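You operate a simulated robot arm through the tools that you are given. There is no shell and no other tool.

The job below is to be done with a simulated robot arm. You get a single attempt, and the scene is never put back.

JOB
Set the red slider to the pull tester's peak, slacken the wheel and put the brush in the green tray.
Fine: wheel back to slack before the orange arm opens; the tuft stays in; leave the peak standing.

The check looks at the end state, three seconds after you hand in, the way a careful person would. Anything else that was tipped, shoved, dropped, spilled or broken makes it a failure.

ROBOT AND FRAMES
A 6-joint arm with a two-finger parallel gripper, fixed in place. Base frame: the origin is at the foot of the arm, x ahead of it, y to its left, z up; the work surface is at about z = 0. Lengths are in mm, angles in degrees, forces in N, time in s.
With the tool pointing down near the work surface it reaches from about 140 to 580 mm from the base axis. Its first joint turns from -66.0 to 66.0 degrees. Payload 2.1 kg.
Tool frame: the origin (TCP) lies between the finger pads and is the grasp point; the fingertips stand 30 mm ahead of it; z points along the fingers, y is the line along which they close. Largest opening 94 mm; finger width 28, thickness 10; the body of the gripper, 50 by 96 mm, starts 55 mm behind the TCP.
Orientation is that of the tool frame in the base frame, as [roll, pitch, yaw] about the fixed x, y, z axes, in that order (R = Rz(yaw) Ry(pitch) Rx(roll)). With the fingers straight down and closing along the base's y, the tool's x points along the base's -x, its y along +y and its z along -z.

CONTROLS
- The arm moves only by the tool drive_tool. Its argument "steps" is a list of rows, each a list of 7 numbers: the turn, a rotation vector about the base's x, y, z in degrees, then the shift along the base's x, y, z in mm, then the closure, from 0 (fully open) to 1 (shut). In form: [[wx, wy, wz, dx, dy, dz, hand], ...]. A call has 1 to 20 rows; each row shifts and turns the commanded pose from where the row before left it. A row lasts 0.2 s, in which the tool goes at most 50 mm and 8.6 degrees; a call with a longer step from one row to the next is refused whole, and so is a gripper value outside its range. A pose out of reach is approached as far as the arm can. The call stops where the force on the tool passes 70 N (or 10 N more than at its start, if that is more) or the arm is blocked; 0.2 s more then pass. The fingers move at their own pace (about 72 mm/s each) and stop on an object; they squeeze with about 40 N. The grip force told is the motor's: it shows also when the fingers shut on nothing. Time passes only in rows, and 0.2 s behind the last, so rows that do not move let the fingers close. It gives the time, the measured TCP pose, the force on the tool (base axes), the opening and the grip force at its end, in the units of the frame above (readings bear some noise), with the torque about the TCP (base axes, N m) and any sound that the robot's microphone picked up, and new pictures: "show" is both (left out), scene, wrist or none.
- Cameras (640 x 400 px; columns grow to the right, rows downward): "scene" is fixed at [58.7, -379, 475]; the picture's right is [0.74, -0.67, 0.00], its down [-0.44, -0.49, -0.75] and it looks along [0.51, 0.56, -0.66] (base axes); focal length 214 px, centre (320, 200). "wrist" rides on the gripper at [76, 14, -102] in the tool frame; the picture's right is [-0.18, 0.98, 0.00], its down [-0.75, -0.14, -0.64] and it looks along [-0.63, -0.12, 0.77] (tool axes); focal length 243 px, centre (320, 200). There is no depth. A picture from a camera that has moved, and an enlarged one, comes with that camera's place and axes in the base frame and with its lens.
- inspect(camera, box): a new picture of the part [left, top, right, bottom] of that camera's present view, enlarged. No time passes.
- sign_off(): hands the job in; it is judged then, once.

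Nothing tells you positions but the pictures and the camera data. Unless the task says otherwise, let go and move clear before handing in.

The tools are called after "Emit:" by a JSON object that holds its "api" and its "payload". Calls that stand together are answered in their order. drive_tool: Moves the arm, as the interface text tells. Its arguments: {"type":"object","properties":{"steps":{"type":"array"},"show":{"type":"string","enum":["both","scene","wrist","none"]}},"required":["steps"]} The other tools are called the same way: inspect (camera, box) takes an enlarged picture of a part of a camera's view; sign_off () hands the job in.

At the start:

```text
time_s: 0.0
tcp_pos: [332.3, 57.4, 423.8]
tool_rot: [-180.0, 0.0, 180.0]
ft_force: [-0.2, -0.2, 0.5]
torque: [-0.08, -0.02, 0.02]
opening: 94.1
finger_force: 0.0
```

scene: 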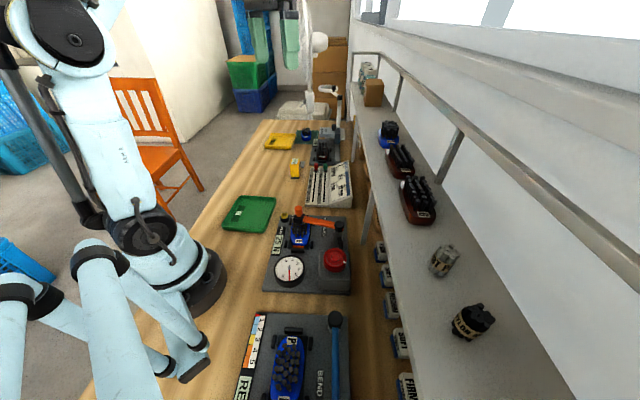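
wrist: 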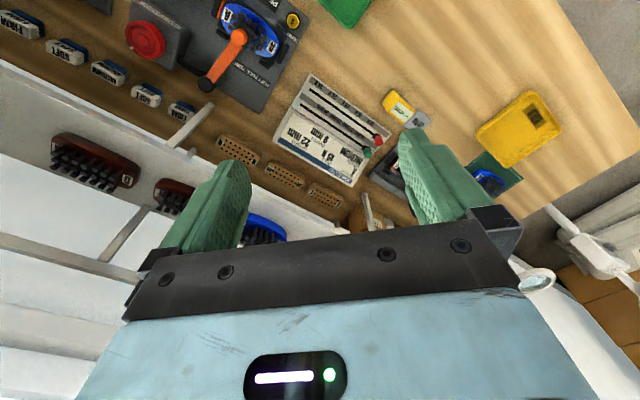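

I see a pull tester with a dial, a red wheel and an orange arm, a slider board beyond it, and a green tray. I'll look closer before moving anything.

Emit:
{"api": "inspect", "payload": {"camera": "scene", "box": [250, 195, 370, 300]}}

Emit:
{"api": "inspect", "payload": {"camera": "scene", "box": [250, 120, 370, 215]}}

Emit:
{"api": "inspect", "payload": {"camera": "wrist", "box": [110, 0, 330, 130]}}

Emit:
{"api": "inspect", "payload": {"camera": "wrist", "box": [240, 60, 440, 200]}}

Emit:
{"api": "inspect", "payload": {"camera": "scene", "box": [200, 180, 300, 250]}}

```text
3.81 times, centred on (310, 248) of scene
camera zoom: at [58.7, -379.0, 475.0], right [0.74, -0.67, 0.0], down [-0.44, -0.49, -0.75], along [0.51, 0.56, -0.66], focal length 817 px, centre (358, 19)
```

zoom: 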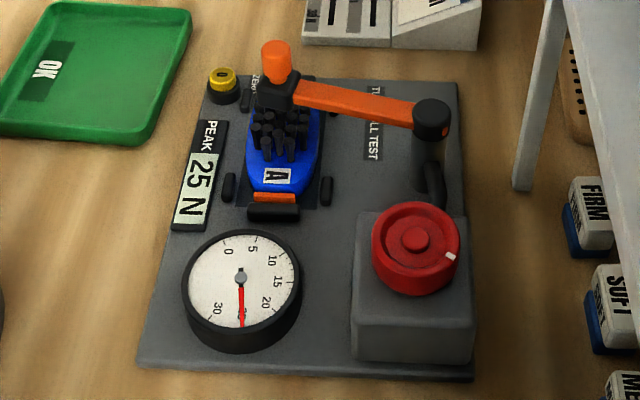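

```text
4.21 times, centred on (310, 168) of scene
camera zoom: at [58.7, -379.0, 475.0], right [0.74, -0.67, 0.0], down [-0.44, -0.49, -0.75], along [0.51, 0.56, -0.66], focal length 903 px, centre (362, 337)
```

zoom: 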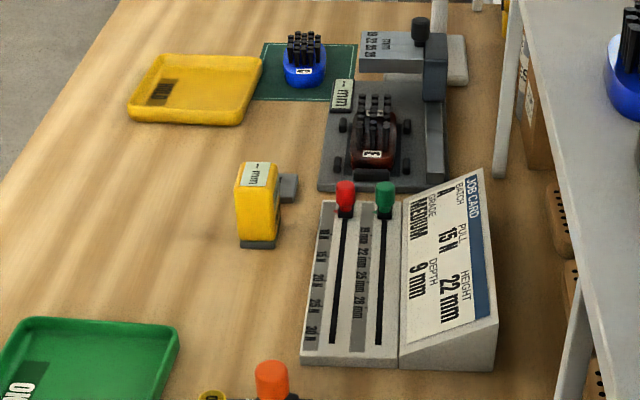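

```text
2.91 times, centred on (220, 65) of wrist
camera zoom: at [256.8, 70.1, 526.6], right [0.18, 0.98, 0.0], down [0.75, -0.14, 0.64], along [0.63, -0.12, -0.77], focal length 706 px, centre (611, 593)
```

zoom: 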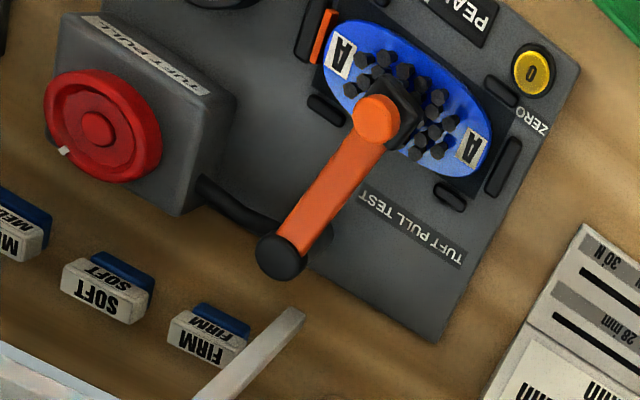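

```text
2.86 times, centred on (340, 130) of wrist
camera zoom: at [256.8, 70.1, 526.6], right [0.18, 0.98, 0.0], down [0.75, -0.14, 0.64], along [0.63, -0.12, -0.77], focal length 693 px, centre (263, 400)
```

zoom: 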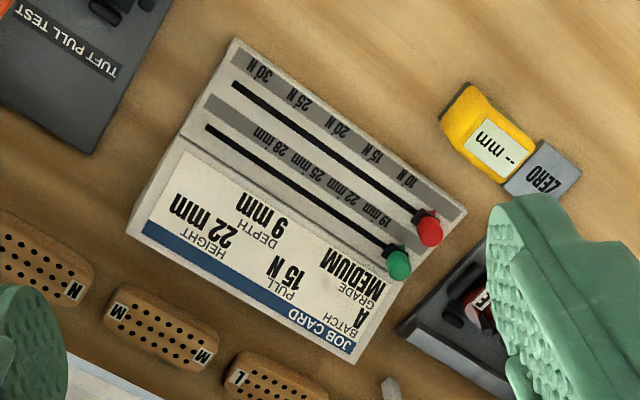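

```text
5.71 times, centred on (250, 215) of scene
camera zoom: at [58.7, -379.0, 475.0], right [0.74, -0.67, 0.0], down [-0.44, -0.49, -0.75], along [0.51, 0.56, -0.66], focal length 1226 px, centre (720, 114)
```

zoom: 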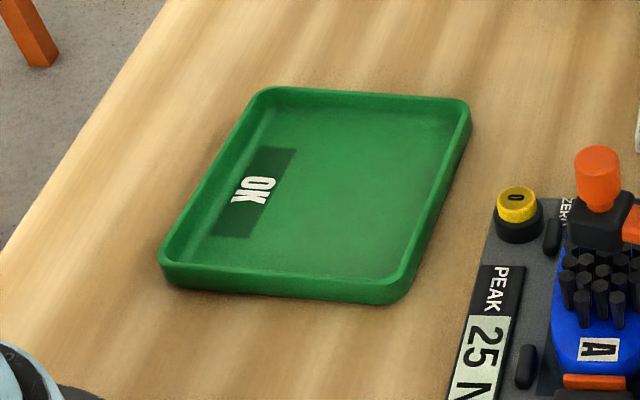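

The whole bench is turned about 45° from the base frame. The tester reads a peak of 25 N, with the wheel near (259,-207,80) and the red knob near (518,149). Next I bring the wrist camera over the tester to see it in detail.

Emit:
{"api": "drive_tool", "payload": {"steps": [[0, 0, 5.625, -9.6, -20.9, -14, 0], [0, 0, 5.625, -9.6, -20.9, -14, 0], [0, 0, 5.625, -9.6, -20.9, -14, 0], [0, 0, 5.625, -9.6, -20.9, -14, 0], [0, 0, 5.625, -9.6, -20.9, -14, 0], [0, 0, 5.625, -9.6, -20.9, -14, 0], [0, 0, 5.625, -9.6, -20.9, -14, 0], [0, 0, 5.625, -9.6, -20.9, -14, 0]]}}

```text
time_s: 1.8
tcp_pos: [254.6, -110.0, 310.6]
tool_rot: [179.9, 0.0, -135.0]
ft_force: [0.1, -0.3, 0.2]
torque: [-0.03, 0.0, -0.04]
opening: 93.9
finger_force: 0.1
camera wrist: at [191.0, -154.8, 414.4], right [-0.57, 0.82, 0.0], down [0.63, 0.43, 0.64], along [0.53, 0.36, -0.77], focal length 243 px, centre (320, 200)
```

scene: 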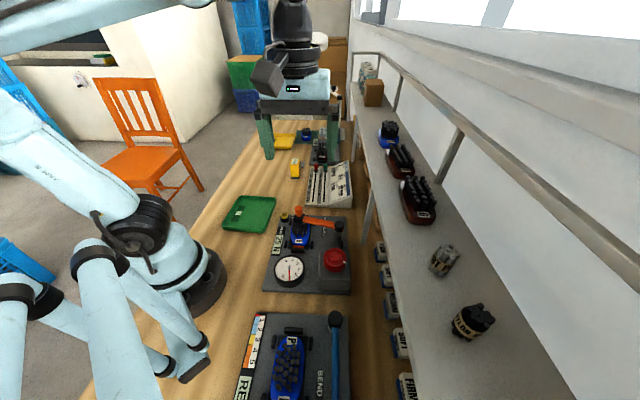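
wrist: 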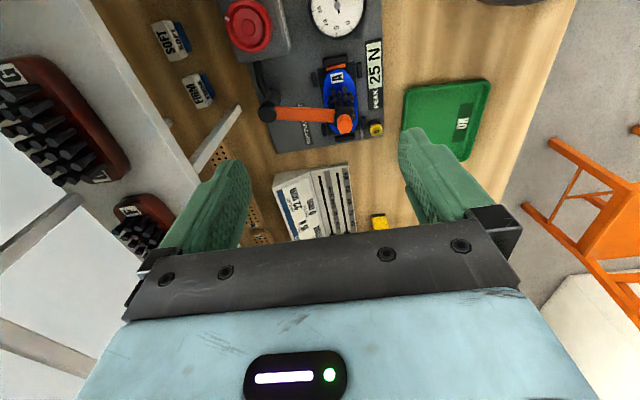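

The tester sits in the upper part of the wrist view, upside down. I'll zoom in on the dial, wheel and clamp arm before deciding which way the wheel slackens.

Emit:
{"api": "inspect", "payload": {"camera": "wrist", "box": [215, 0, 295, 60]}}

Emit:
{"api": "inspect", "payload": {"camera": "wrist", "box": [300, 0, 390, 60]}}

Emit:
{"api": "inspect", "payload": {"camera": "wrist", "box": [250, 50, 400, 150]}}

Emit:
{"api": "inspect", "payload": {"camera": "wrist", "box": [265, 155, 365, 245]}}

Emit:
{"api": "inspect", "payload": {"camera": "scene", "box": [310, 235, 355, 285]}}

Emit:
{"api": "inspect", "payload": {"camera": "scene", "box": [270, 200, 350, 260]}}

Emit:
{"api": "inspect", "payload": {"camera": "scene", "box": [230, 300, 370, 400]}}

```text
6.67 times, centred on (255, 30) of wrist
camera zoom: at [191.0, -154.8, 414.4], right [-0.57, 0.82, 0.0], down [0.63, 0.43, 0.64], along [0.53, 0.36, -0.77], focal length 1618 px, centre (753, 1333)
```

zoom: 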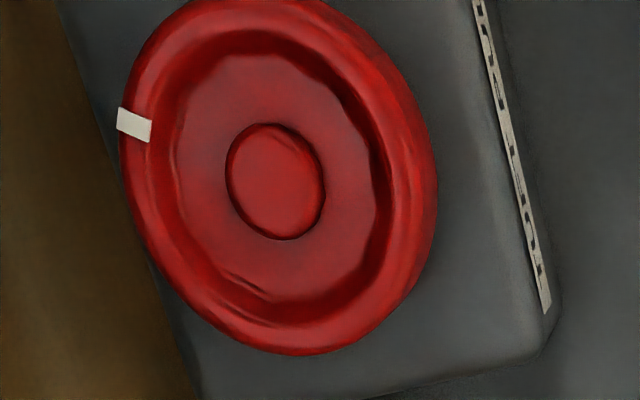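

```text
6.67 times, centred on (345, 30) of wrist
camera zoom: at [191.0, -154.8, 414.4], right [-0.57, 0.82, 0.0], down [0.63, 0.43, 0.64], along [0.53, 0.36, -0.77], focal length 1618 px, centre (153, 1333)
```

zoom: 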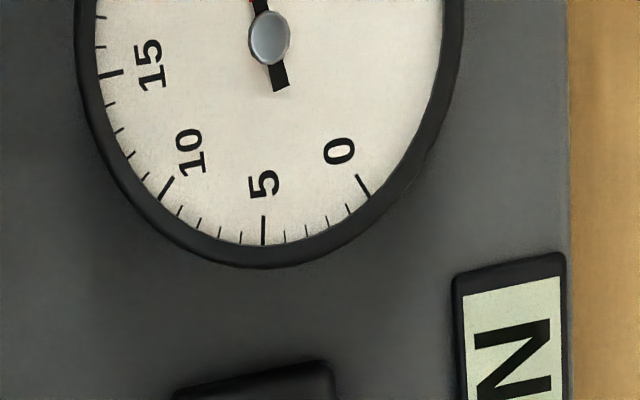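

```text
4.00 times, centred on (325, 100) of wrist
camera zoom: at [191.0, -154.8, 414.4], right [-0.57, 0.82, 0.0], down [0.63, 0.43, 0.64], along [0.53, 0.36, -0.77], focal length 970 px, centre (300, 600)
```

zoom: 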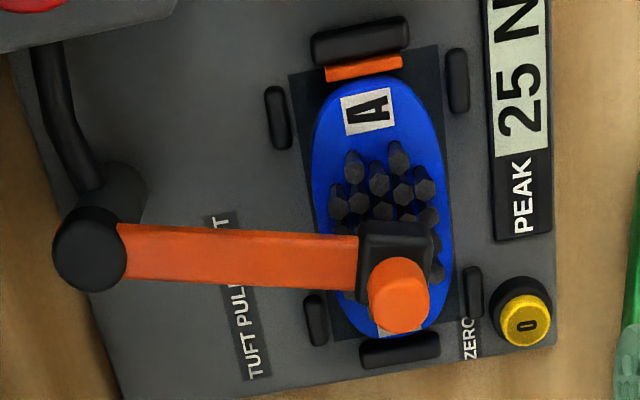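

```text
4.44 times, centred on (315, 200) of wrist
camera zoom: at [191.0, -154.8, 414.4], right [-0.57, 0.82, 0.0], down [0.63, 0.43, 0.64], along [0.53, 0.36, -0.77], focal length 1078 px, centre (342, 200)
```

zoom: 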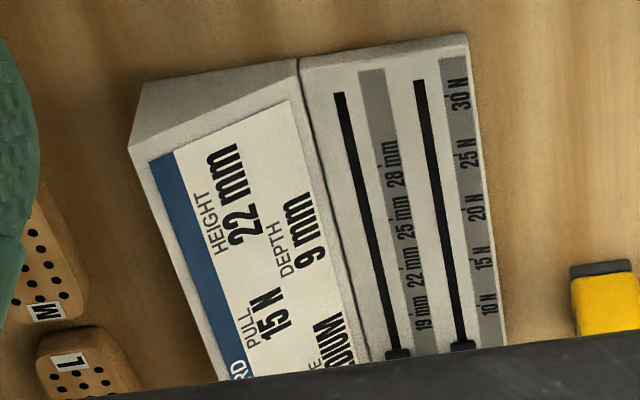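

```text
8.00 times, centred on (332, 260) of scene
camera zoom: at [58.7, -379.0, 475.0], right [0.74, -0.67, 0.0], down [-0.44, -0.49, -0.75], along [0.51, 0.56, -0.66], focal length 1716 px, centre (220, -280)
```

zoom: 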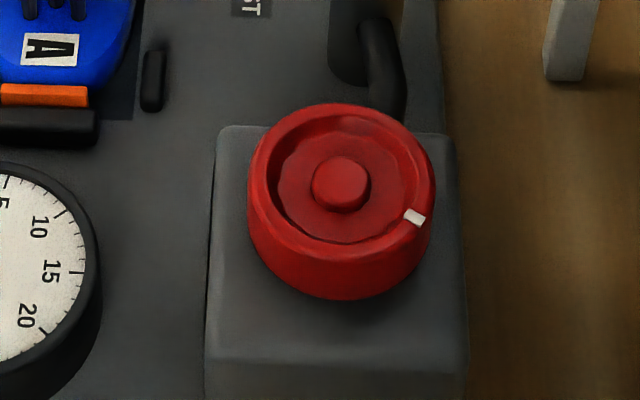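

```text
6.67 times, centred on (310, 230) of scene
camera zoom: at [58.7, -379.0, 475.0], right [0.74, -0.67, 0.0], down [-0.44, -0.49, -0.75], along [0.51, 0.56, -0.66], focal length 1430 px, centre (387, 0)
```

zoom: 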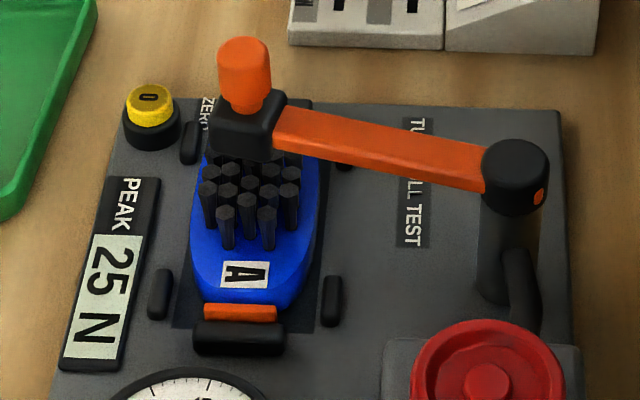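

```text
4.00 times, centred on (300, 350) of scene
camera zoom: at [58.7, -379.0, 475.0], right [0.74, -0.67, 0.0], down [-0.44, -0.49, -0.75], along [0.51, 0.56, -0.66], focal length 858 px, centre (400, -400)
```

zoom: 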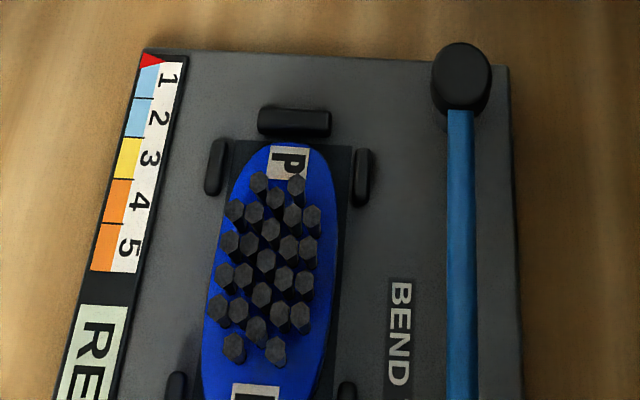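

The peak display and the dial both read 25 N. The wheel is about 50 mm across and its white mark points toward the shelf. I'll go above the wheel at a safe height for a closer view, keeping the camera side away from the shelf.

Emit:
{"api": "drive_tool", "payload": {"steps": [[0, 0, -8.08, 0.38, -7.42, -6.95, 0], [0, 0, -8.08, 0.38, -7.42, -6.95, 0], [0, 0, -8.08, 0.38, -7.42, -6.95, 0], [0, 0, -8.08, 0.38, -7.42, -6.95, 0], [0, 0, -8.08, 0.38, -7.42, -6.95, 0], [0, 0, -8.08, 0.38, -7.42, -6.95, 0], [0, 0, -8.08, 0.38, -7.42, -6.95, 0], [0, 0, -8.08, 0.38, -7.42, -6.95, 0], [0, 0, -8.08, 0.38, -7.42, -6.95, 0], [0, 0, -8.08, 0.38, -7.42, -6.95, 0], [0, 0, -8.08, 0.38, -7.42, -6.95, 0], [0, 0, -8.08, 0.38, -7.42, -6.95, 0], [0, 0, -8.08, 0.38, -7.42, -6.95, 0]]}}

```text
time_s: 4.6
tcp_pos: [261.1, -206.9, 220.8]
tool_rot: [-179.9, 0.0, 119.7]
ft_force: [-1.0, 0.4, -0.1]
torque: [-0.01, -0.03, -0.01]
opening: 93.8
finger_force: 0.0
camera wrist: at [236.6, -134.1, 323.1], right [0.94, 0.33, 0.0], down [0.25, -0.72, 0.64], along [0.21, -0.61, -0.77], focal length 243 px, centre (320, 200)
```

scene: 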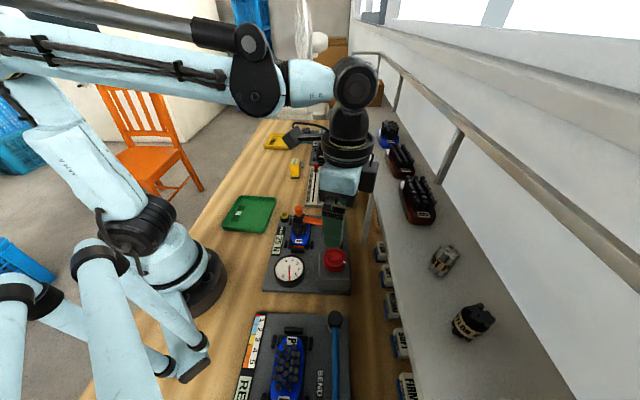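
wrist: 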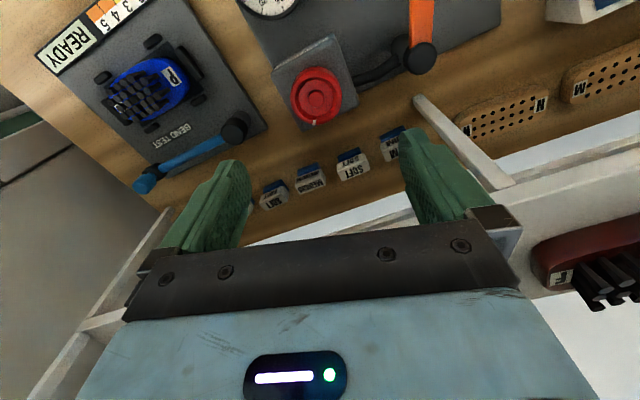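

Emit:
{"api": "inspect", "payload": {"camera": "wrist", "box": [260, 25, 380, 135]}}

Emit:
{"api": "inspect", "payload": {"camera": "wrist", "box": [330, 0, 450, 100]}}

Emit:
{"api": "inspect", "payload": {"camera": "scene", "box": [265, 245, 315, 295]}}

```text
3.64 times, centred on (320, 80) of wrist
camera zoom: at [236.6, -134.1, 323.1], right [0.94, 0.33, 0.0], down [0.25, -0.72, 0.64], along [0.21, -0.61, -0.77], focal length 882 px, centre (320, 636)
```

zoom: 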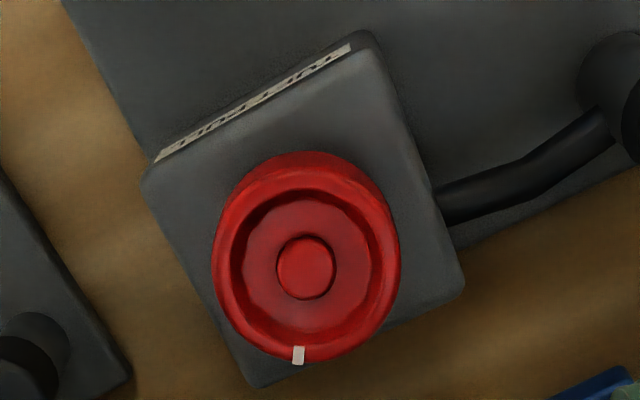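

```text
4.00 times, centred on (390, 50) of wrist
camera zoom: at [236.6, -134.1, 323.1], right [0.94, 0.33, 0.0], down [0.25, -0.72, 0.64], along [0.21, -0.61, -0.77], focal length 970 px, centre (40, 800)
```

zoom: 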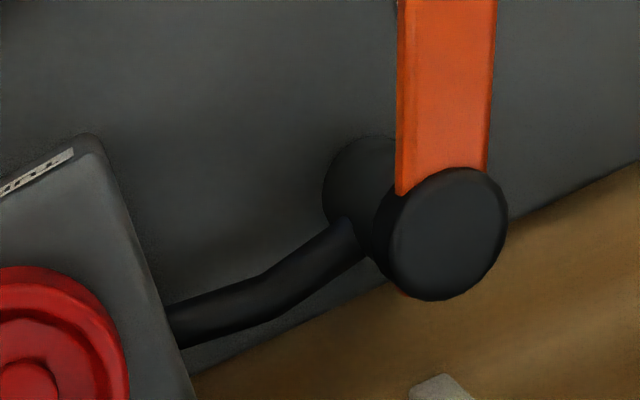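

```text
8.00 times, centred on (290, 270) of scene
camera zoom: at [58.7, -379.0, 475.0], right [0.74, -0.67, 0.0], down [-0.44, -0.49, -0.75], along [0.51, 0.56, -0.66], focal length 1716 px, centre (560, -360)
```

zoom: 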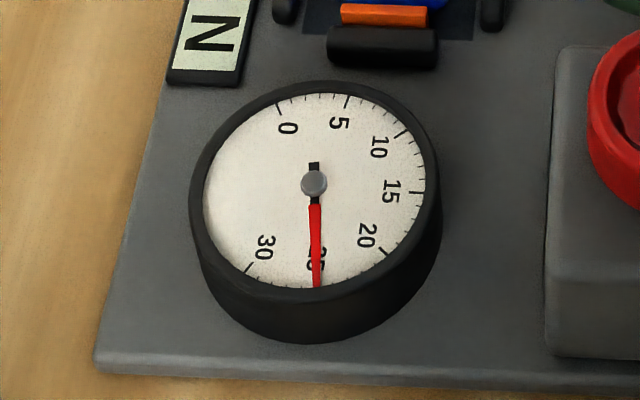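

The wheel is centred near (258.5,-207.5) with its top at about z 79, and the box top is near z 58. I'll lower the open fingers around it and stop with the tips just above the box.

Emit:
{"api": "drive_tool", "payload": {"steps": [[0, 0, 0, -0.7, -0.2, -20, 0], [0, 0, 0, -0.7, -0.2, -20, 0], [0, 0, 0, -0.6, -0.2, -20, 0], [0, 0, 0, -0.6, 0, -20, 0], [0, 0, 0, 0, 0, -20, 0], [0, 0, 0, 0, 0, -15, 0], [0, 0, 0, 0, 0, -5, 0]]}}

```text
time_s: 6.2
tcp_pos: [260.3, -207.8, 98.6]
tool_rot: [180.0, 0.0, 119.9]
ft_force: [0.5, -0.6, 0.0]
torque: [-0.02, -0.02, -0.01]
opening: 94.2
finger_force: 0.0
camera wrist: at [233.9, -135.2, 202.4], right [0.94, 0.33, 0.0], down [0.25, -0.72, 0.64], along [0.21, -0.61, -0.77], focal length 243 px, centre (320, 200)
```

scene: 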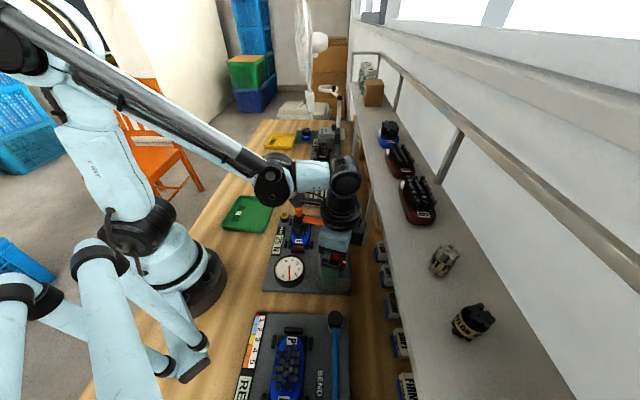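
wrist: 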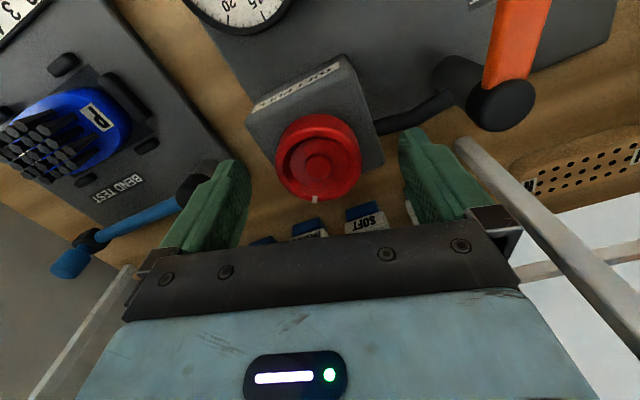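

The wheel is centred between the fingers. I'll go 3 mm lower, close on the rim and read the forces.

Emit:
{"api": "drive_tool", "payload": {"steps": [[0, 0, 0, 0, 0, -3, 0], [0, 0, 0, 0, 0, 0, 0.3], [0, 0, 0, 0, 0, 0, 0.6], [0, 0, 0, 0, 0, 0, 0.6], [0, 0, 0, 0, 0, 0, 0.6]]}}

Emit:
{"api": "inspect", "payload": {"camera": "scene", "box": [265, 245, 315, 295]}}

```text
time_s: 7.4
tcp_pos: [258.7, -206.3, 95.5]
tool_rot: [-180.0, 0.0, 119.9]
ft_force: [-3.4, -2.3, -4.9]
torque: [0.24, -0.32, -0.02]
opening: 49.5
finger_force: 45.0
camera wrist: at [233.3, -134.8, 199.5], right [0.94, 0.33, 0.0], down [0.25, -0.72, 0.64], along [0.21, -0.61, -0.77], focal length 243 px, centre (320, 200)
```

scene: 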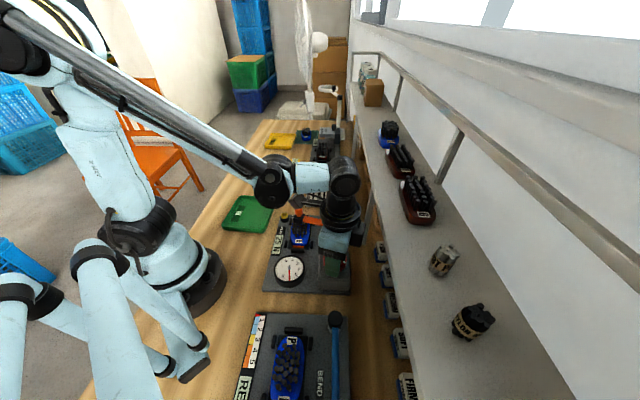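
wrist: 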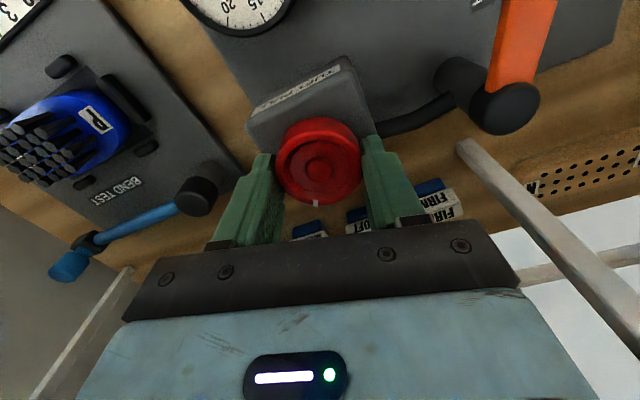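

```text
8.00 times, centred on (290, 270) of scene
camera zoom: at [58.7, -379.0, 475.0], right [0.74, -0.67, 0.0], down [-0.44, -0.49, -0.75], along [0.51, 0.56, -0.66], focal length 1716 px, centre (560, -360)
```

zoom: 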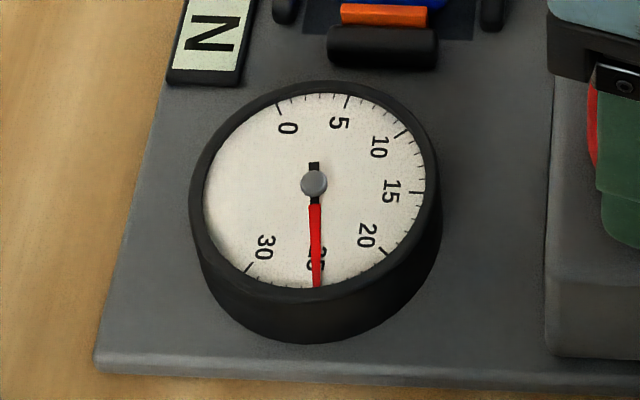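

I have the wheel gripped cleanly, with 49.5 mm of opening. I'll try a very small counter-clockwise turn and watch the needle.

Emit:
{"api": "drive_tool", "payload": {"steps": [[0, 0, 1.5, 0, 0, 0, 0.6], [0, 0, 1.5, 0, 0, 0, 0.6], [0, 0, 0, 0, 0, 0, 0.6]], "show": "none"}}

Emit:
{"api": "inspect", "payload": {"camera": "scene", "box": [265, 245, 315, 295]}}

Emit:
{"api": "inspect", "payload": {"camera": "wrist", "box": [260, 100, 380, 220]}}

```text
time_s: 8.2
tcp_pos: [259.6, -206.8, 97.7]
tool_rot: [179.8, 0.1, 123.1]
ft_force: [6.5, -2.0, -42.6]
torque: [-0.52, 0.15, -0.02]
opening: 49.2
finger_force: 45.1
```

```text
8.00 times, centred on (290, 270) of scene
camera zoom: at [58.8, -379.1, 474.9], right [0.74, -0.67, 0.0], down [-0.44, -0.49, -0.75], along [0.51, 0.56, -0.66], focal length 1716 px, centre (560, -360)
```

zoom: 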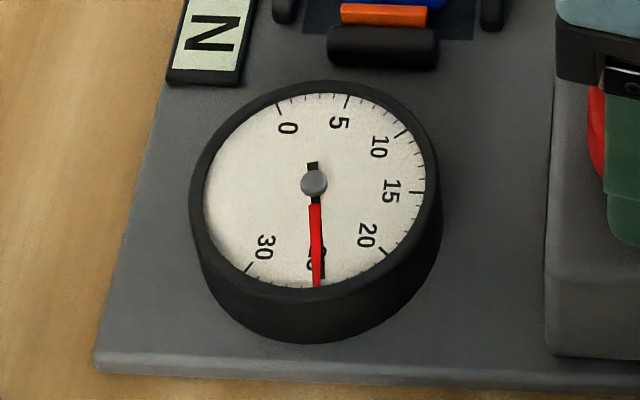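

```text
3.33 times, centred on (320, 160) of wrist
camera zoom: at [229.4, -136.1, 200.0], right [0.92, 0.38, 0.0], down [0.29, -0.71, 0.64], along [0.25, -0.59, -0.77], focal length 809 px, centre (320, 333)
```

zoom: 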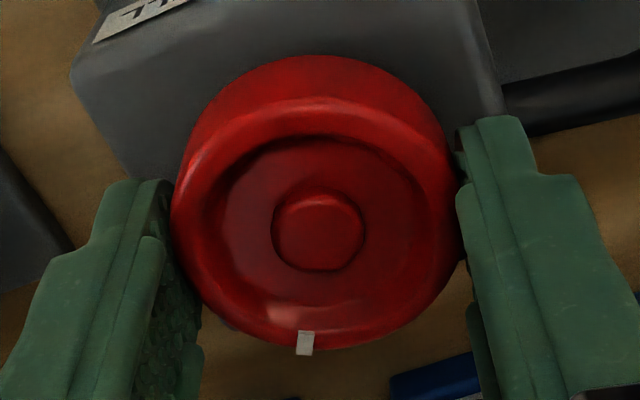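

The black live needle dropped away from the red peak needle, so counter-clockwise is the slackening direction. The tool shows some vertical load (-42 N), so I'll ease that first and keep turning in small checked steps.

Emit:
{"api": "drive_tool", "payload": {"steps": [[0, 0, 0, 0, 0, -1.5, 0.6], [0, 0, 0, 0, 0, 0, 0.6]], "show": "none"}}

Emit:
{"api": "drive_tool", "payload": {"steps": [[0, 0, 3, 0, 0, 0, 0.6], [0, 0, 3, 0, 0, 0, 0.6], [0, 0, 3, 0, 0, 0, 0.6], [0, 0, 0, 0, 0, 0, 0.6]], "show": "none"}}

Emit:
{"api": "inspect", "payload": {"camera": "scene", "box": [265, 245, 315, 295]}}

```text
time_s: 8.8
tcp_pos: [258.5, -207.2, 96.4]
tool_rot: [-180.0, -0.1, 122.9]
ft_force: [0.7, 4.5, 43.5]
torque: [-0.02, 0.41, -0.07]
opening: 49.4
finger_force: 44.9
```

```text
time_s: 9.8
tcp_pos: [259.0, -206.4, 96.0]
tool_rot: [179.8, 0.0, 132.1]
ft_force: [8.7, 10.9, 37.2]
torque: [0.61, 0.16, 0.02]
opening: 49.3
finger_force: 44.4
```

```text
8.00 times, centred on (290, 270) of scene
camera zoom: at [58.6, -378.9, 475.1], right [0.74, -0.67, 0.0], down [-0.44, -0.49, -0.75], along [0.51, 0.56, -0.66], focal length 1716 px, centre (560, -360)
```

zoom: 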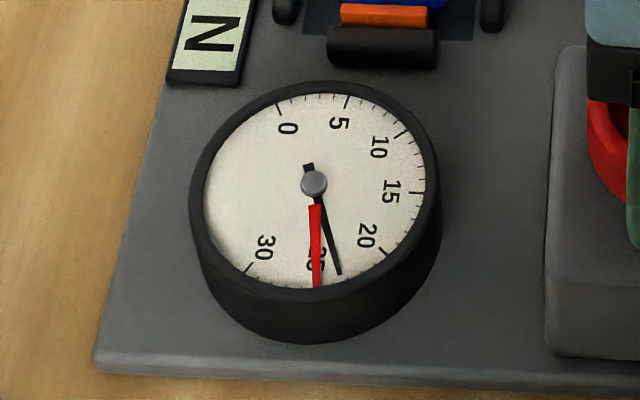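

It took 12° to drop about 2 N, so slack is roughly 150–175° away. I'll take out the vertical load and continue counter-clockwise.

Emit:
{"api": "drive_tool", "payload": {"steps": [[0, 0, 0, 0, 0, 0.6, 0.6], [0, 0, 5, 0, 0, 0, 0.6], [0, 0, 5, 0, 0, 0, 0.6], [0, 0, 5, 0, 0, 0, 0.6], [0, 0, 5, 0, 0, 0, 0.6], [0, 0, 5, 0, 0, 0, 0.6], [0, 0, 5, 0, 0, 0, 0.6], [0, 0, 5, 0, 0, 0, 0.6], [0, 0, 5, 0, 0, 0, 0.6], [0, 0, 0, 0, 0, 0, 0.6]], "show": "wrist"}}

Emit:
{"api": "inspect", "payload": {"camera": "scene", "box": [265, 245, 315, 295]}}

```text
time_s: 12.0
tcp_pos: [258.6, -205.0, 97.6]
tool_rot: [179.6, 0.1, 172.0]
ft_force: [17.6, 21.0, -29.9]
torque: [-0.59, -0.58, -0.03]
opening: 49.2
finger_force: 45.0
camera wrist: at [185.6, -182.5, 199.4], right [0.32, 0.95, 0.01], down [0.72, -0.25, 0.64], along [0.61, -0.2, -0.77], focal length 243 px, centre (320, 200)
```

wrist: 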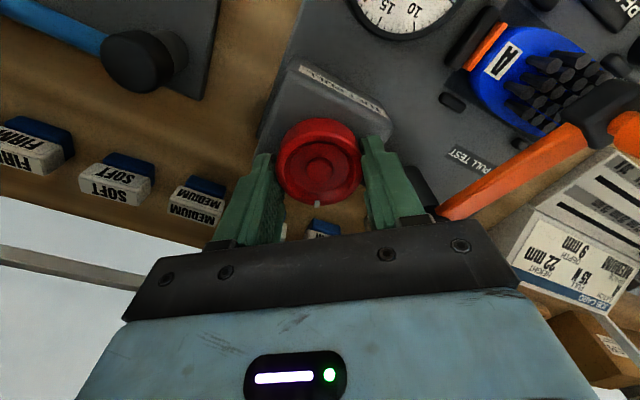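

```text
8.00 times, centred on (290, 270) of scene
camera zoom: at [58.8, -379.0, 474.9], right [0.74, -0.67, 0.0], down [-0.44, -0.49, -0.75], along [0.51, 0.56, -0.66], focal length 1716 px, centre (560, -360)
```

zoom: 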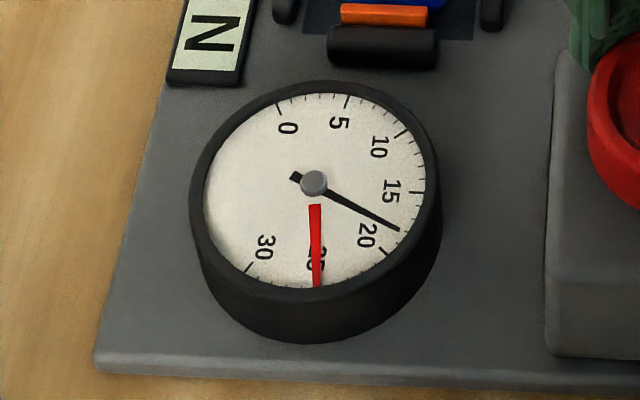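

The live needle is at about 18 N after 52°, so slack needs about 125° more. I'll continue while trimming the side loads.

Emit:
{"api": "drive_tool", "payload": {"steps": [[0, 0, 0, 0.3, 0.35, -0.5, 0.6], [0, 0, 5, 0, 0, 0, 0.6], [0, 0, 5, 0, 0, 0, 0.6], [0, 0, 5, 0, 0, 0, 0.6], [0, 0, 5, 0, 0, 0, 0.6], [0, 0, 5, 0, 0, 0, 0.6], [0, 0, 5, 0, 0, 0, 0.6], [0, 0, 0, 0, 0, 0, 0.6]], "show": "none"}}

Emit:
{"api": "inspect", "payload": {"camera": "scene", "box": [265, 245, 315, 295]}}

```text
time_s: 13.8
tcp_pos: [259.0, -204.4, 95.9]
tool_rot: [179.5, 0.4, -158.0]
ft_force: [-1.8, 33.0, 32.9]
torque: [0.81, -0.13, -0.07]
opening: 49.2
finger_force: 44.6
```

```text
8.00 times, centred on (290, 270) of scene
camera zoom: at [58.6, -378.9, 475.1], right [0.74, -0.67, 0.0], down [-0.44, -0.49, -0.75], along [0.51, 0.56, -0.66], focal length 1716 px, centre (560, -360)
```

zoom: 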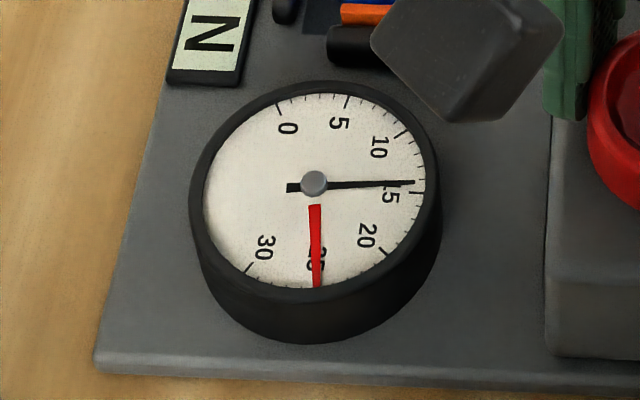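

About 14.3 N remains, with the peak needle still at 25. I'll continue with small trims.

Emit:
{"api": "drive_tool", "payload": {"steps": [[0, 0, 0, 0, 0.6, 0.4, 0.6], [0, 0, 5, 0, 0, 0, 0.6], [0, 0, 5, 0, 0, 0, 0.6], [0, 0, 5, 0, 0, 0, 0.6], [0, 0, 5, 0, 0, 0, 0.6], [0, 0, 5, 0, 0, 0, 0.6], [0, 0, 5, 0, 0, 0, 0.6], [0, 0, 0, 0, 0, 0, 0.6]], "show": "both"}}

Emit:
{"api": "inspect", "payload": {"camera": "scene", "box": [265, 245, 315, 295]}}

```text
time_s: 15.6
tcp_pos: [257.4, -204.7, 94.9]
tool_rot: [179.4, 0.4, -128.0]
ft_force: [-9.4, 30.5, 34.3]
torque: [0.71, -0.01, -0.01]
opening: 49.0
finger_force: 44.8
camera wrist: at [200.6, -258.1, 198.9], right [-0.66, 0.75, 0.01], down [0.58, 0.5, 0.64], along [0.48, 0.43, -0.76], focal length 243 px, centre (320, 200)
```

scene: 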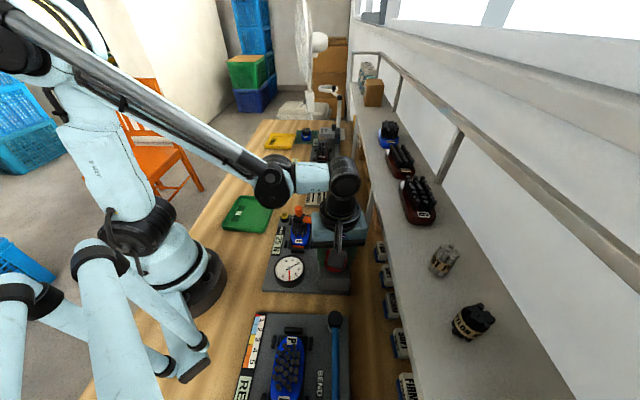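
wrist: 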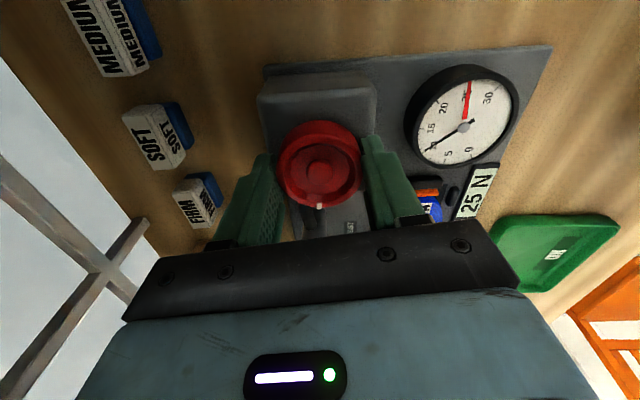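

```text
8.00 times, centred on (290, 270) of scene
camera zoom: at [58.6, -378.9, 475.1], right [0.74, -0.67, 0.0], down [-0.44, -0.49, -0.75], along [0.51, 0.56, -0.66], focal length 1716 px, centre (560, -360)
```

zoom: 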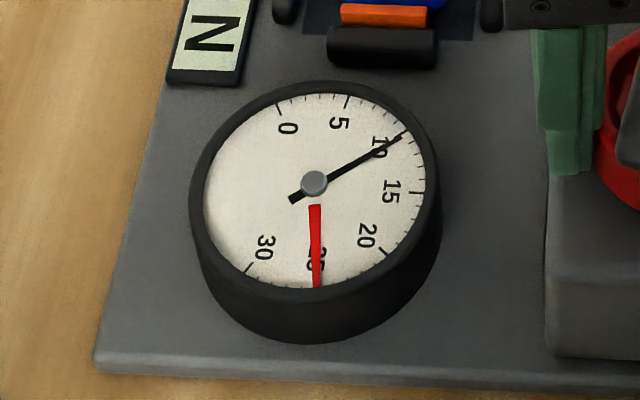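

About 10.3 N remains. I'll let go, turn the open hand back around the wheel, and take a fresh grip for the last ~80°.

Emit:
{"api": "drive_tool", "payload": {"steps": [[0, 0, 0, 0, 0.4, 0.5, 0.6], [0, 0, 0, 0, 0, 0, 0.3], [0, 0, 0, 0, 0, 0, 0.0], [0, 0, 0, 0, 0, 0, 0.0], [0, 0, -8.1, 0, 0, 0, 0], [0, 0, -8.1, 0, 0, 0, 0], [0, 0, -8.1, 0, 0, 0, 0], [0, 0, -8.1, 0, 0, 0, 0], [0, 0, -8.1, 0, 0, 0, 0], [0, 0, -8.1, 0, 0, 0, 0], [0, 0, -8.1, 0, 0, 0, 0], [0, 0, -8.1, 0, 0, 0, 0], [0, 0, -8.1, 0, 0, 0, 0], [0, 0, -8.1, 0, 0, 0, 0], [0, 0, -8.1, 0, 0, 0, 0], [0, 0, -8.1, 0, 0, 0, 0], [0, 0, 0, 0, 0, 0, 0]], "show": "both"}}

Emit:
{"api": "inspect", "payload": {"camera": "scene", "box": [265, 245, 315, 295]}}

```text
time_s: 19.2
tcp_pos: [258.5, -205.8, 97.2]
tool_rot: [-180.0, -0.1, 134.6]
ft_force: [-0.3, -0.7, 0.3]
torque: [-0.01, 0.0, 0.01]
opening: 94.0
finger_force: 0.2
camera wrist: at [215.8, -143.0, 200.3], right [0.83, 0.56, 0.0], down [0.43, -0.64, 0.64], along [0.36, -0.53, -0.77], focal length 243 px, centre (320, 200)
```

scene: 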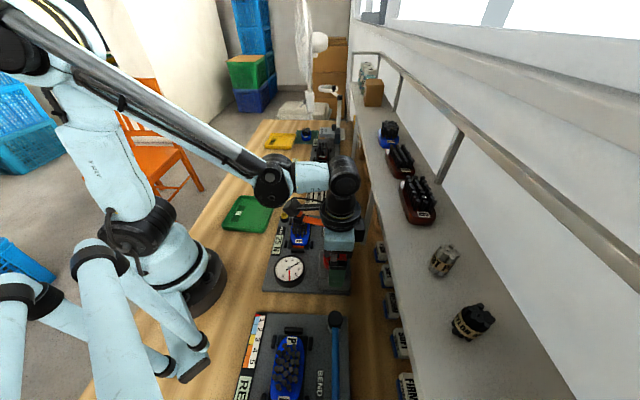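
wrist: 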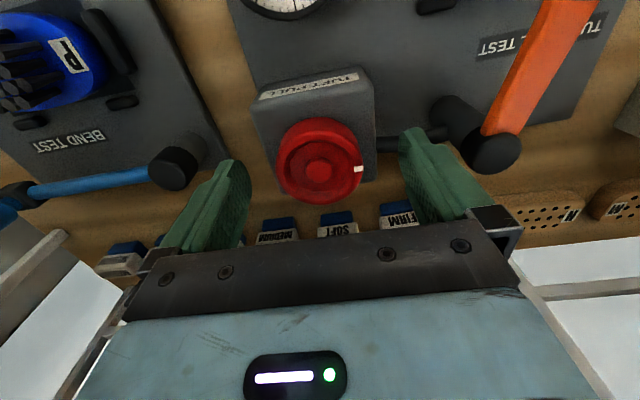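

```text
8.00 times, centred on (290, 270) of scene
camera zoom: at [58.7, -379.0, 475.0], right [0.74, -0.67, 0.0], down [-0.44, -0.49, -0.75], along [0.51, 0.56, -0.66], focal length 1716 px, centre (560, -360)
```

zoom: 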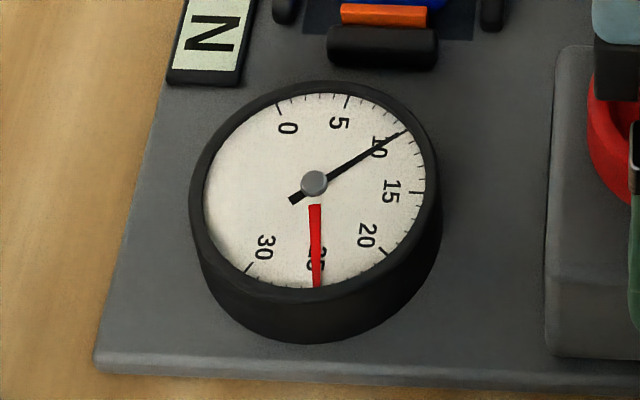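

The wheel held at about 10 N. I'll regrip and turn another 40°.

Emit:
{"api": "drive_tool", "payload": {"steps": [[0, 0, 0, 0, 0, 0, 0.3], [0, 0, 0, 0, 0, 0, 0.6], [0, 0, 0, 0, 0, 0, 0.6], [0, 0, 5, 0, 0, 0, 0.6], [0, 0, 5, 0, 0, 0, 0.6], [0, 0, 5, 0, 0, 0, 0.6], [0, 0, 5, 0, 0, 0, 0.6], [0, 0, 5, 0, 0, 0, 0.6], [0, 0, 5, 0, 0, 0, 0.6], [0, 0, 5, 0, 0, 0, 0.6], [0, 0, 5, 0, 0, 0, 0.6], [0, 0, 0, 0, 0, 0, 0.6]], "show": "none"}}

Emit:
{"api": "inspect", "payload": {"camera": "scene", "box": [265, 245, 315, 295]}}

```text
time_s: 21.8
tcp_pos: [258.6, -205.1, 96.2]
tool_rot: [179.8, 0.1, 174.7]
ft_force: [4.0, 17.4, 28.1]
torque: [-0.02, -0.34, 0.01]
opening: 49.6
finger_force: 45.0
```

```text
8.00 times, centred on (290, 270) of scene
camera zoom: at [58.6, -378.9, 475.1], right [0.74, -0.67, 0.0], down [-0.44, -0.49, -0.75], along [0.51, 0.56, -0.66], focal length 1716 px, centre (560, -360)
```

zoom: 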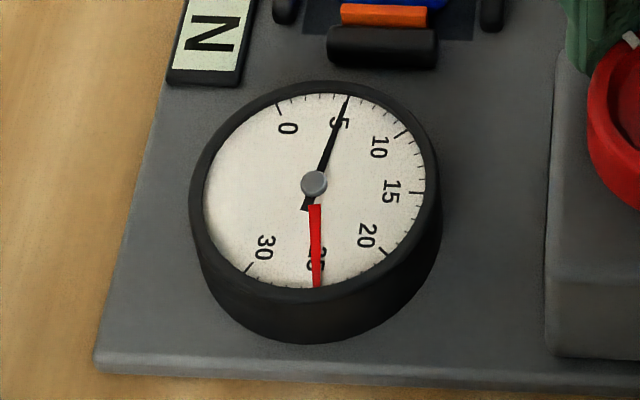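

About 5 N remains. I'll turn another 30° and check.

Emit:
{"api": "drive_tool", "payload": {"steps": [[0, 0, 0, 0, 0.3, 0.4, 0.6], [0, 0, 5, 0, 0, 0, 0.6], [0, 0, 5, 0, 0, 0, 0.6], [0, 0, 5, 0, 0, 0, 0.6], [0, 0, 5, 0, 0, 0, 0.6], [0, 0, 5, 0, 0, 0, 0.6], [0, 0, 5, 0, 0, 0, 0.6], [0, 0, 4, 0, 0, 0, 0.6], [0, 0, 0, 0, 0, 0, 0.6]], "show": "none"}}

Emit:
{"api": "inspect", "payload": {"camera": "scene", "box": [265, 245, 315, 295]}}

Emit:
{"api": "inspect", "payload": {"camera": "wrist", "box": [260, 40, 540, 220]}}

```text
time_s: 23.8
tcp_pos: [258.7, -204.3, 96.7]
tool_rot: [179.8, 0.3, -151.1]
ft_force: [7.6, 25.9, -38.9]
torque: [-0.11, -0.35, 0.01]
opening: 49.5
finger_force: 44.7
```

```text
8.00 times, centred on (290, 270) of scene
camera zoom: at [58.8, -379.0, 474.9], right [0.74, -0.67, 0.0], down [-0.44, -0.49, -0.75], along [0.51, 0.56, -0.66], focal length 1716 px, centre (560, -360)
```

zoom: 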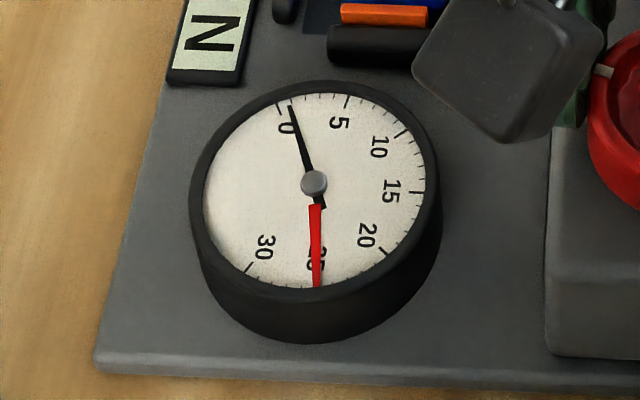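

```text
2.22 times, centred on (400, 130) of wrist
camera zoom: at [185.2, -230.2, 199.8], right [-0.31, 0.95, 0.0], down [0.73, 0.24, 0.65], along [0.61, 0.2, -0.76], focal length 539 px, centre (142, 356)
```

zoom: 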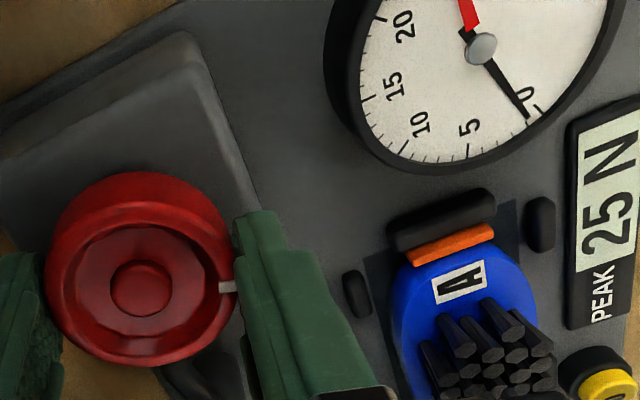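

Just under 1 N is left. I'll turn a few degrees more until the needle rests on 0, watching the torque for an end stop.

Emit:
{"api": "drive_tool", "payload": {"steps": [[0, 0, 0, 0.1, 0.4, -0.6, 0.6], [0, 0, 3, 0, 0, 0, 0.6], [0, 0, 3, 0, 0, 0, 0.6], [0, 0, 2, 0, 0, 0, 0.6], [0, 0, 0, 0, 0, 0, 0.6]], "show": "none"}}

Emit:
{"api": "inspect", "payload": {"camera": "scene", "box": [265, 245, 315, 295]}}

Emit:
{"api": "inspect", "payload": {"camera": "wrist", "box": [260, 40, 540, 220]}}

```text
time_s: 25.0
tcp_pos: [259.4, -204.0, 96.8]
tool_rot: [179.7, 0.1, -143.3]
ft_force: [-8.8, 22.1, 9.0]
torque: [0.8, -0.75, -0.04]
opening: 49.4
finger_force: 44.6
```

```text
8.00 times, centred on (290, 270) of scene
camera zoom: at [58.7, -379.0, 475.0], right [0.74, -0.67, 0.0], down [-0.44, -0.49, -0.75], along [0.51, 0.56, -0.66], focal length 1716 px, centre (560, -360)
```

zoom: 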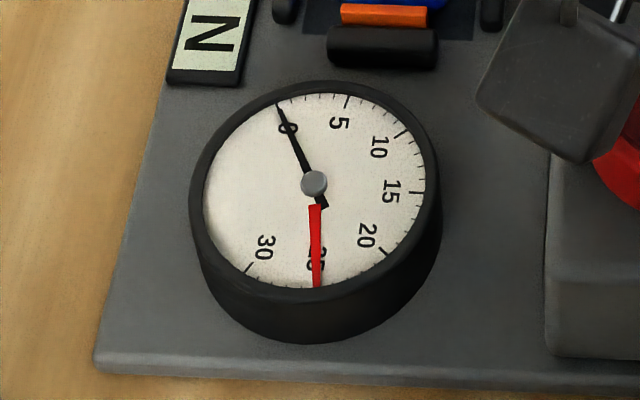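

```text
2.22 times, centred on (400, 130) of wrist
camera zoom: at [189.7, -239.8, 200.2], right [-0.44, 0.9, 0.0], down [0.69, 0.34, 0.64], along [0.58, 0.29, -0.77], focal length 539 px, centre (142, 356)
```

zoom: 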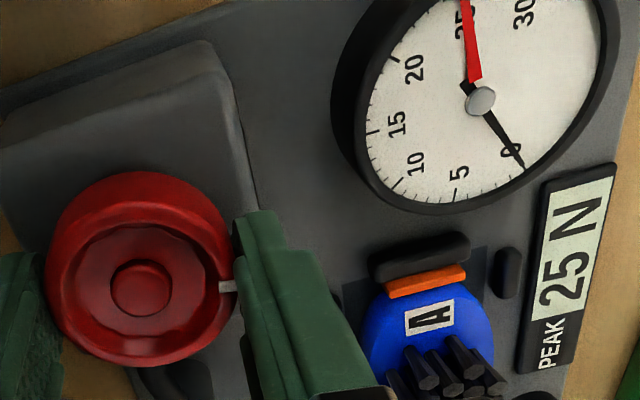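

The needle is on 0. I'll add 4° more to be sure it is fully slack, then check.

Emit:
{"api": "drive_tool", "payload": {"steps": [[0, 0, 2, 0, 0.3, 0, 0.6], [0, 0, 2, 0, 0, 0, 0.6], [0, 0, 0, 0, 0, 0, 0.6]], "show": "none"}}

Emit:
{"api": "inspect", "payload": {"camera": "wrist", "box": [260, 40, 540, 220]}}

Emit:
{"api": "inspect", "payload": {"camera": "scene", "box": [265, 245, 315, 295]}}

```text
time_s: 25.8
tcp_pos: [258.2, -205.1, 96.8]
tool_rot: [179.9, 0.0, -139.2]
ft_force: [-6.9, 21.5, 21.7]
torque: [0.47, -0.26, -0.05]
opening: 49.4
finger_force: 44.7
```

```text
2.22 times, centred on (400, 130) of wrist
camera zoom: at [192.3, -244.4, 200.3], right [-0.5, 0.86, 0.0], down [0.66, 0.38, 0.64], along [0.55, 0.33, -0.77], focal length 539 px, centre (142, 356)
```

zoom: 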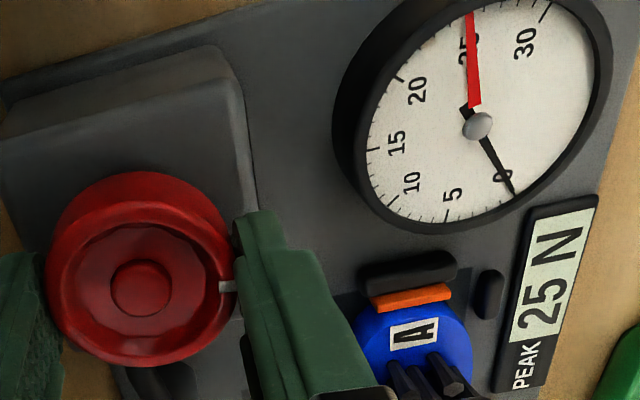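

```text
8.00 times, centred on (290, 270) of scene
camera zoom: at [58.7, -378.9, 475.1], right [0.74, -0.67, 0.0], down [-0.44, -0.49, -0.75], along [0.51, 0.56, -0.66], focal length 1716 px, centre (560, -360)
```

zoom: 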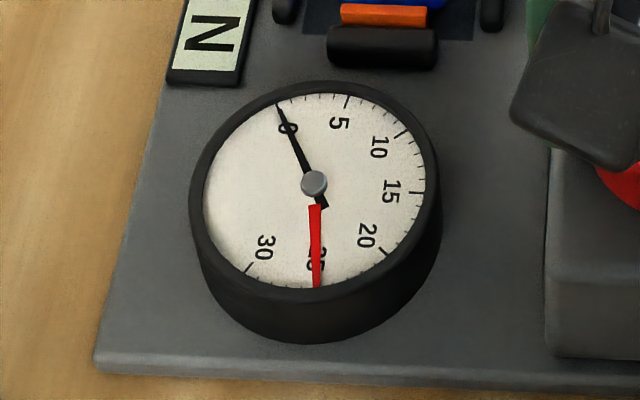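

The needle sits on 0, the red peak needle stays at 25 N and the wheel is slack. I'll release it, rise, and move to look down on the clamp arm and brush.

Emit:
{"api": "drive_tool", "payload": {"steps": [[0, 0, 0, 0, 0, -0.2, 0.3], [0, 0, 0, 0, 0, 0, 0], [0, 0, 0, 0, 0, 0, 0], [0, 0, 0, 0, 0, 20, 0], [0, 0, 0, 0, 0, 35, 0], [0, 0, 0, 0, 0, 35, 0], [0, 0, 0, 3, 22, 23, 0], [0, 0, 0, 3, 22, 20, 0], [0, 0, 0, 3, 22, 15, 0], [0, 0, 0, 3, 22, 15, 0], [0, 0, 0, 3, 22, 10, 0], [0, 0, 0, 3, 22, 0, 0]]}}

Emit:
{"api": "inspect", "payload": {"camera": "wrist", "box": [200, 0, 440, 150]}}

Emit:
{"api": "inspect", "payload": {"camera": "scene", "box": [250, 195, 370, 300]}}

```text
time_s: 28.4
tcp_pos: [276.9, -72.4, 269.2]
tool_rot: [-180.0, 0.0, -139.3]
ft_force: [0.6, 0.0, 0.3]
torque: [0.02, -0.03, 0.01]
opening: 93.9
finger_force: 0.2
camera wrist: at [211.0, -111.7, 372.2], right [-0.5, 0.87, 0.0], down [0.66, 0.38, 0.64], along [0.56, 0.32, -0.77], focal length 243 px, centre (320, 200)
```

scene: 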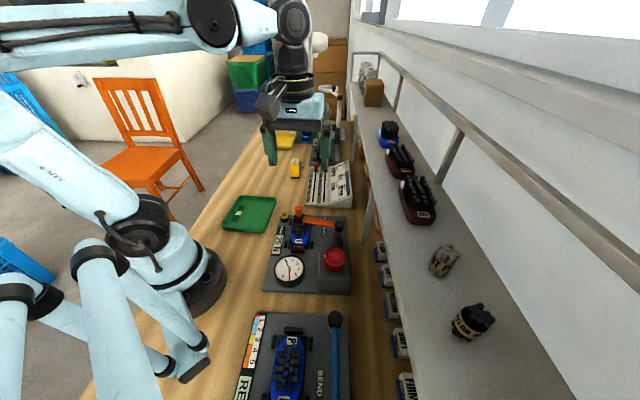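
wrist: 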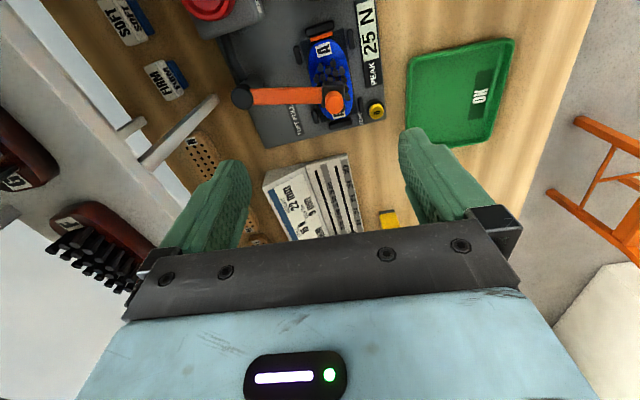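

```text
2.67 times, centred on (320, 75) of wrist
camera zoom: at [211.0, -111.7, 372.2], right [-0.5, 0.87, 0.0], down [0.66, 0.38, 0.64], along [0.56, 0.32, -0.77], focal length 647 px, centre (320, 533)
```

zoom: 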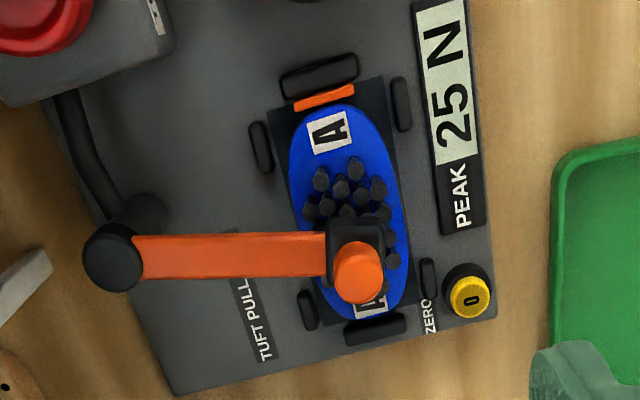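

```text
3.81 times, centred on (310, 248) of scene
camera zoom: at [58.7, -379.0, 475.0], right [0.74, -0.67, 0.0], down [-0.44, -0.49, -0.75], along [0.51, 0.56, -0.66], focal length 817 px, centre (358, 19)
```

zoom: 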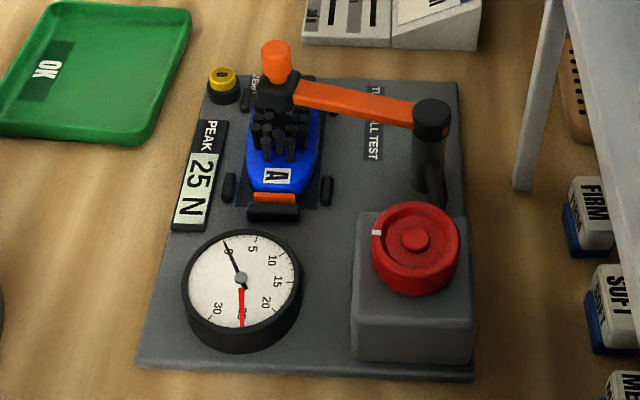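

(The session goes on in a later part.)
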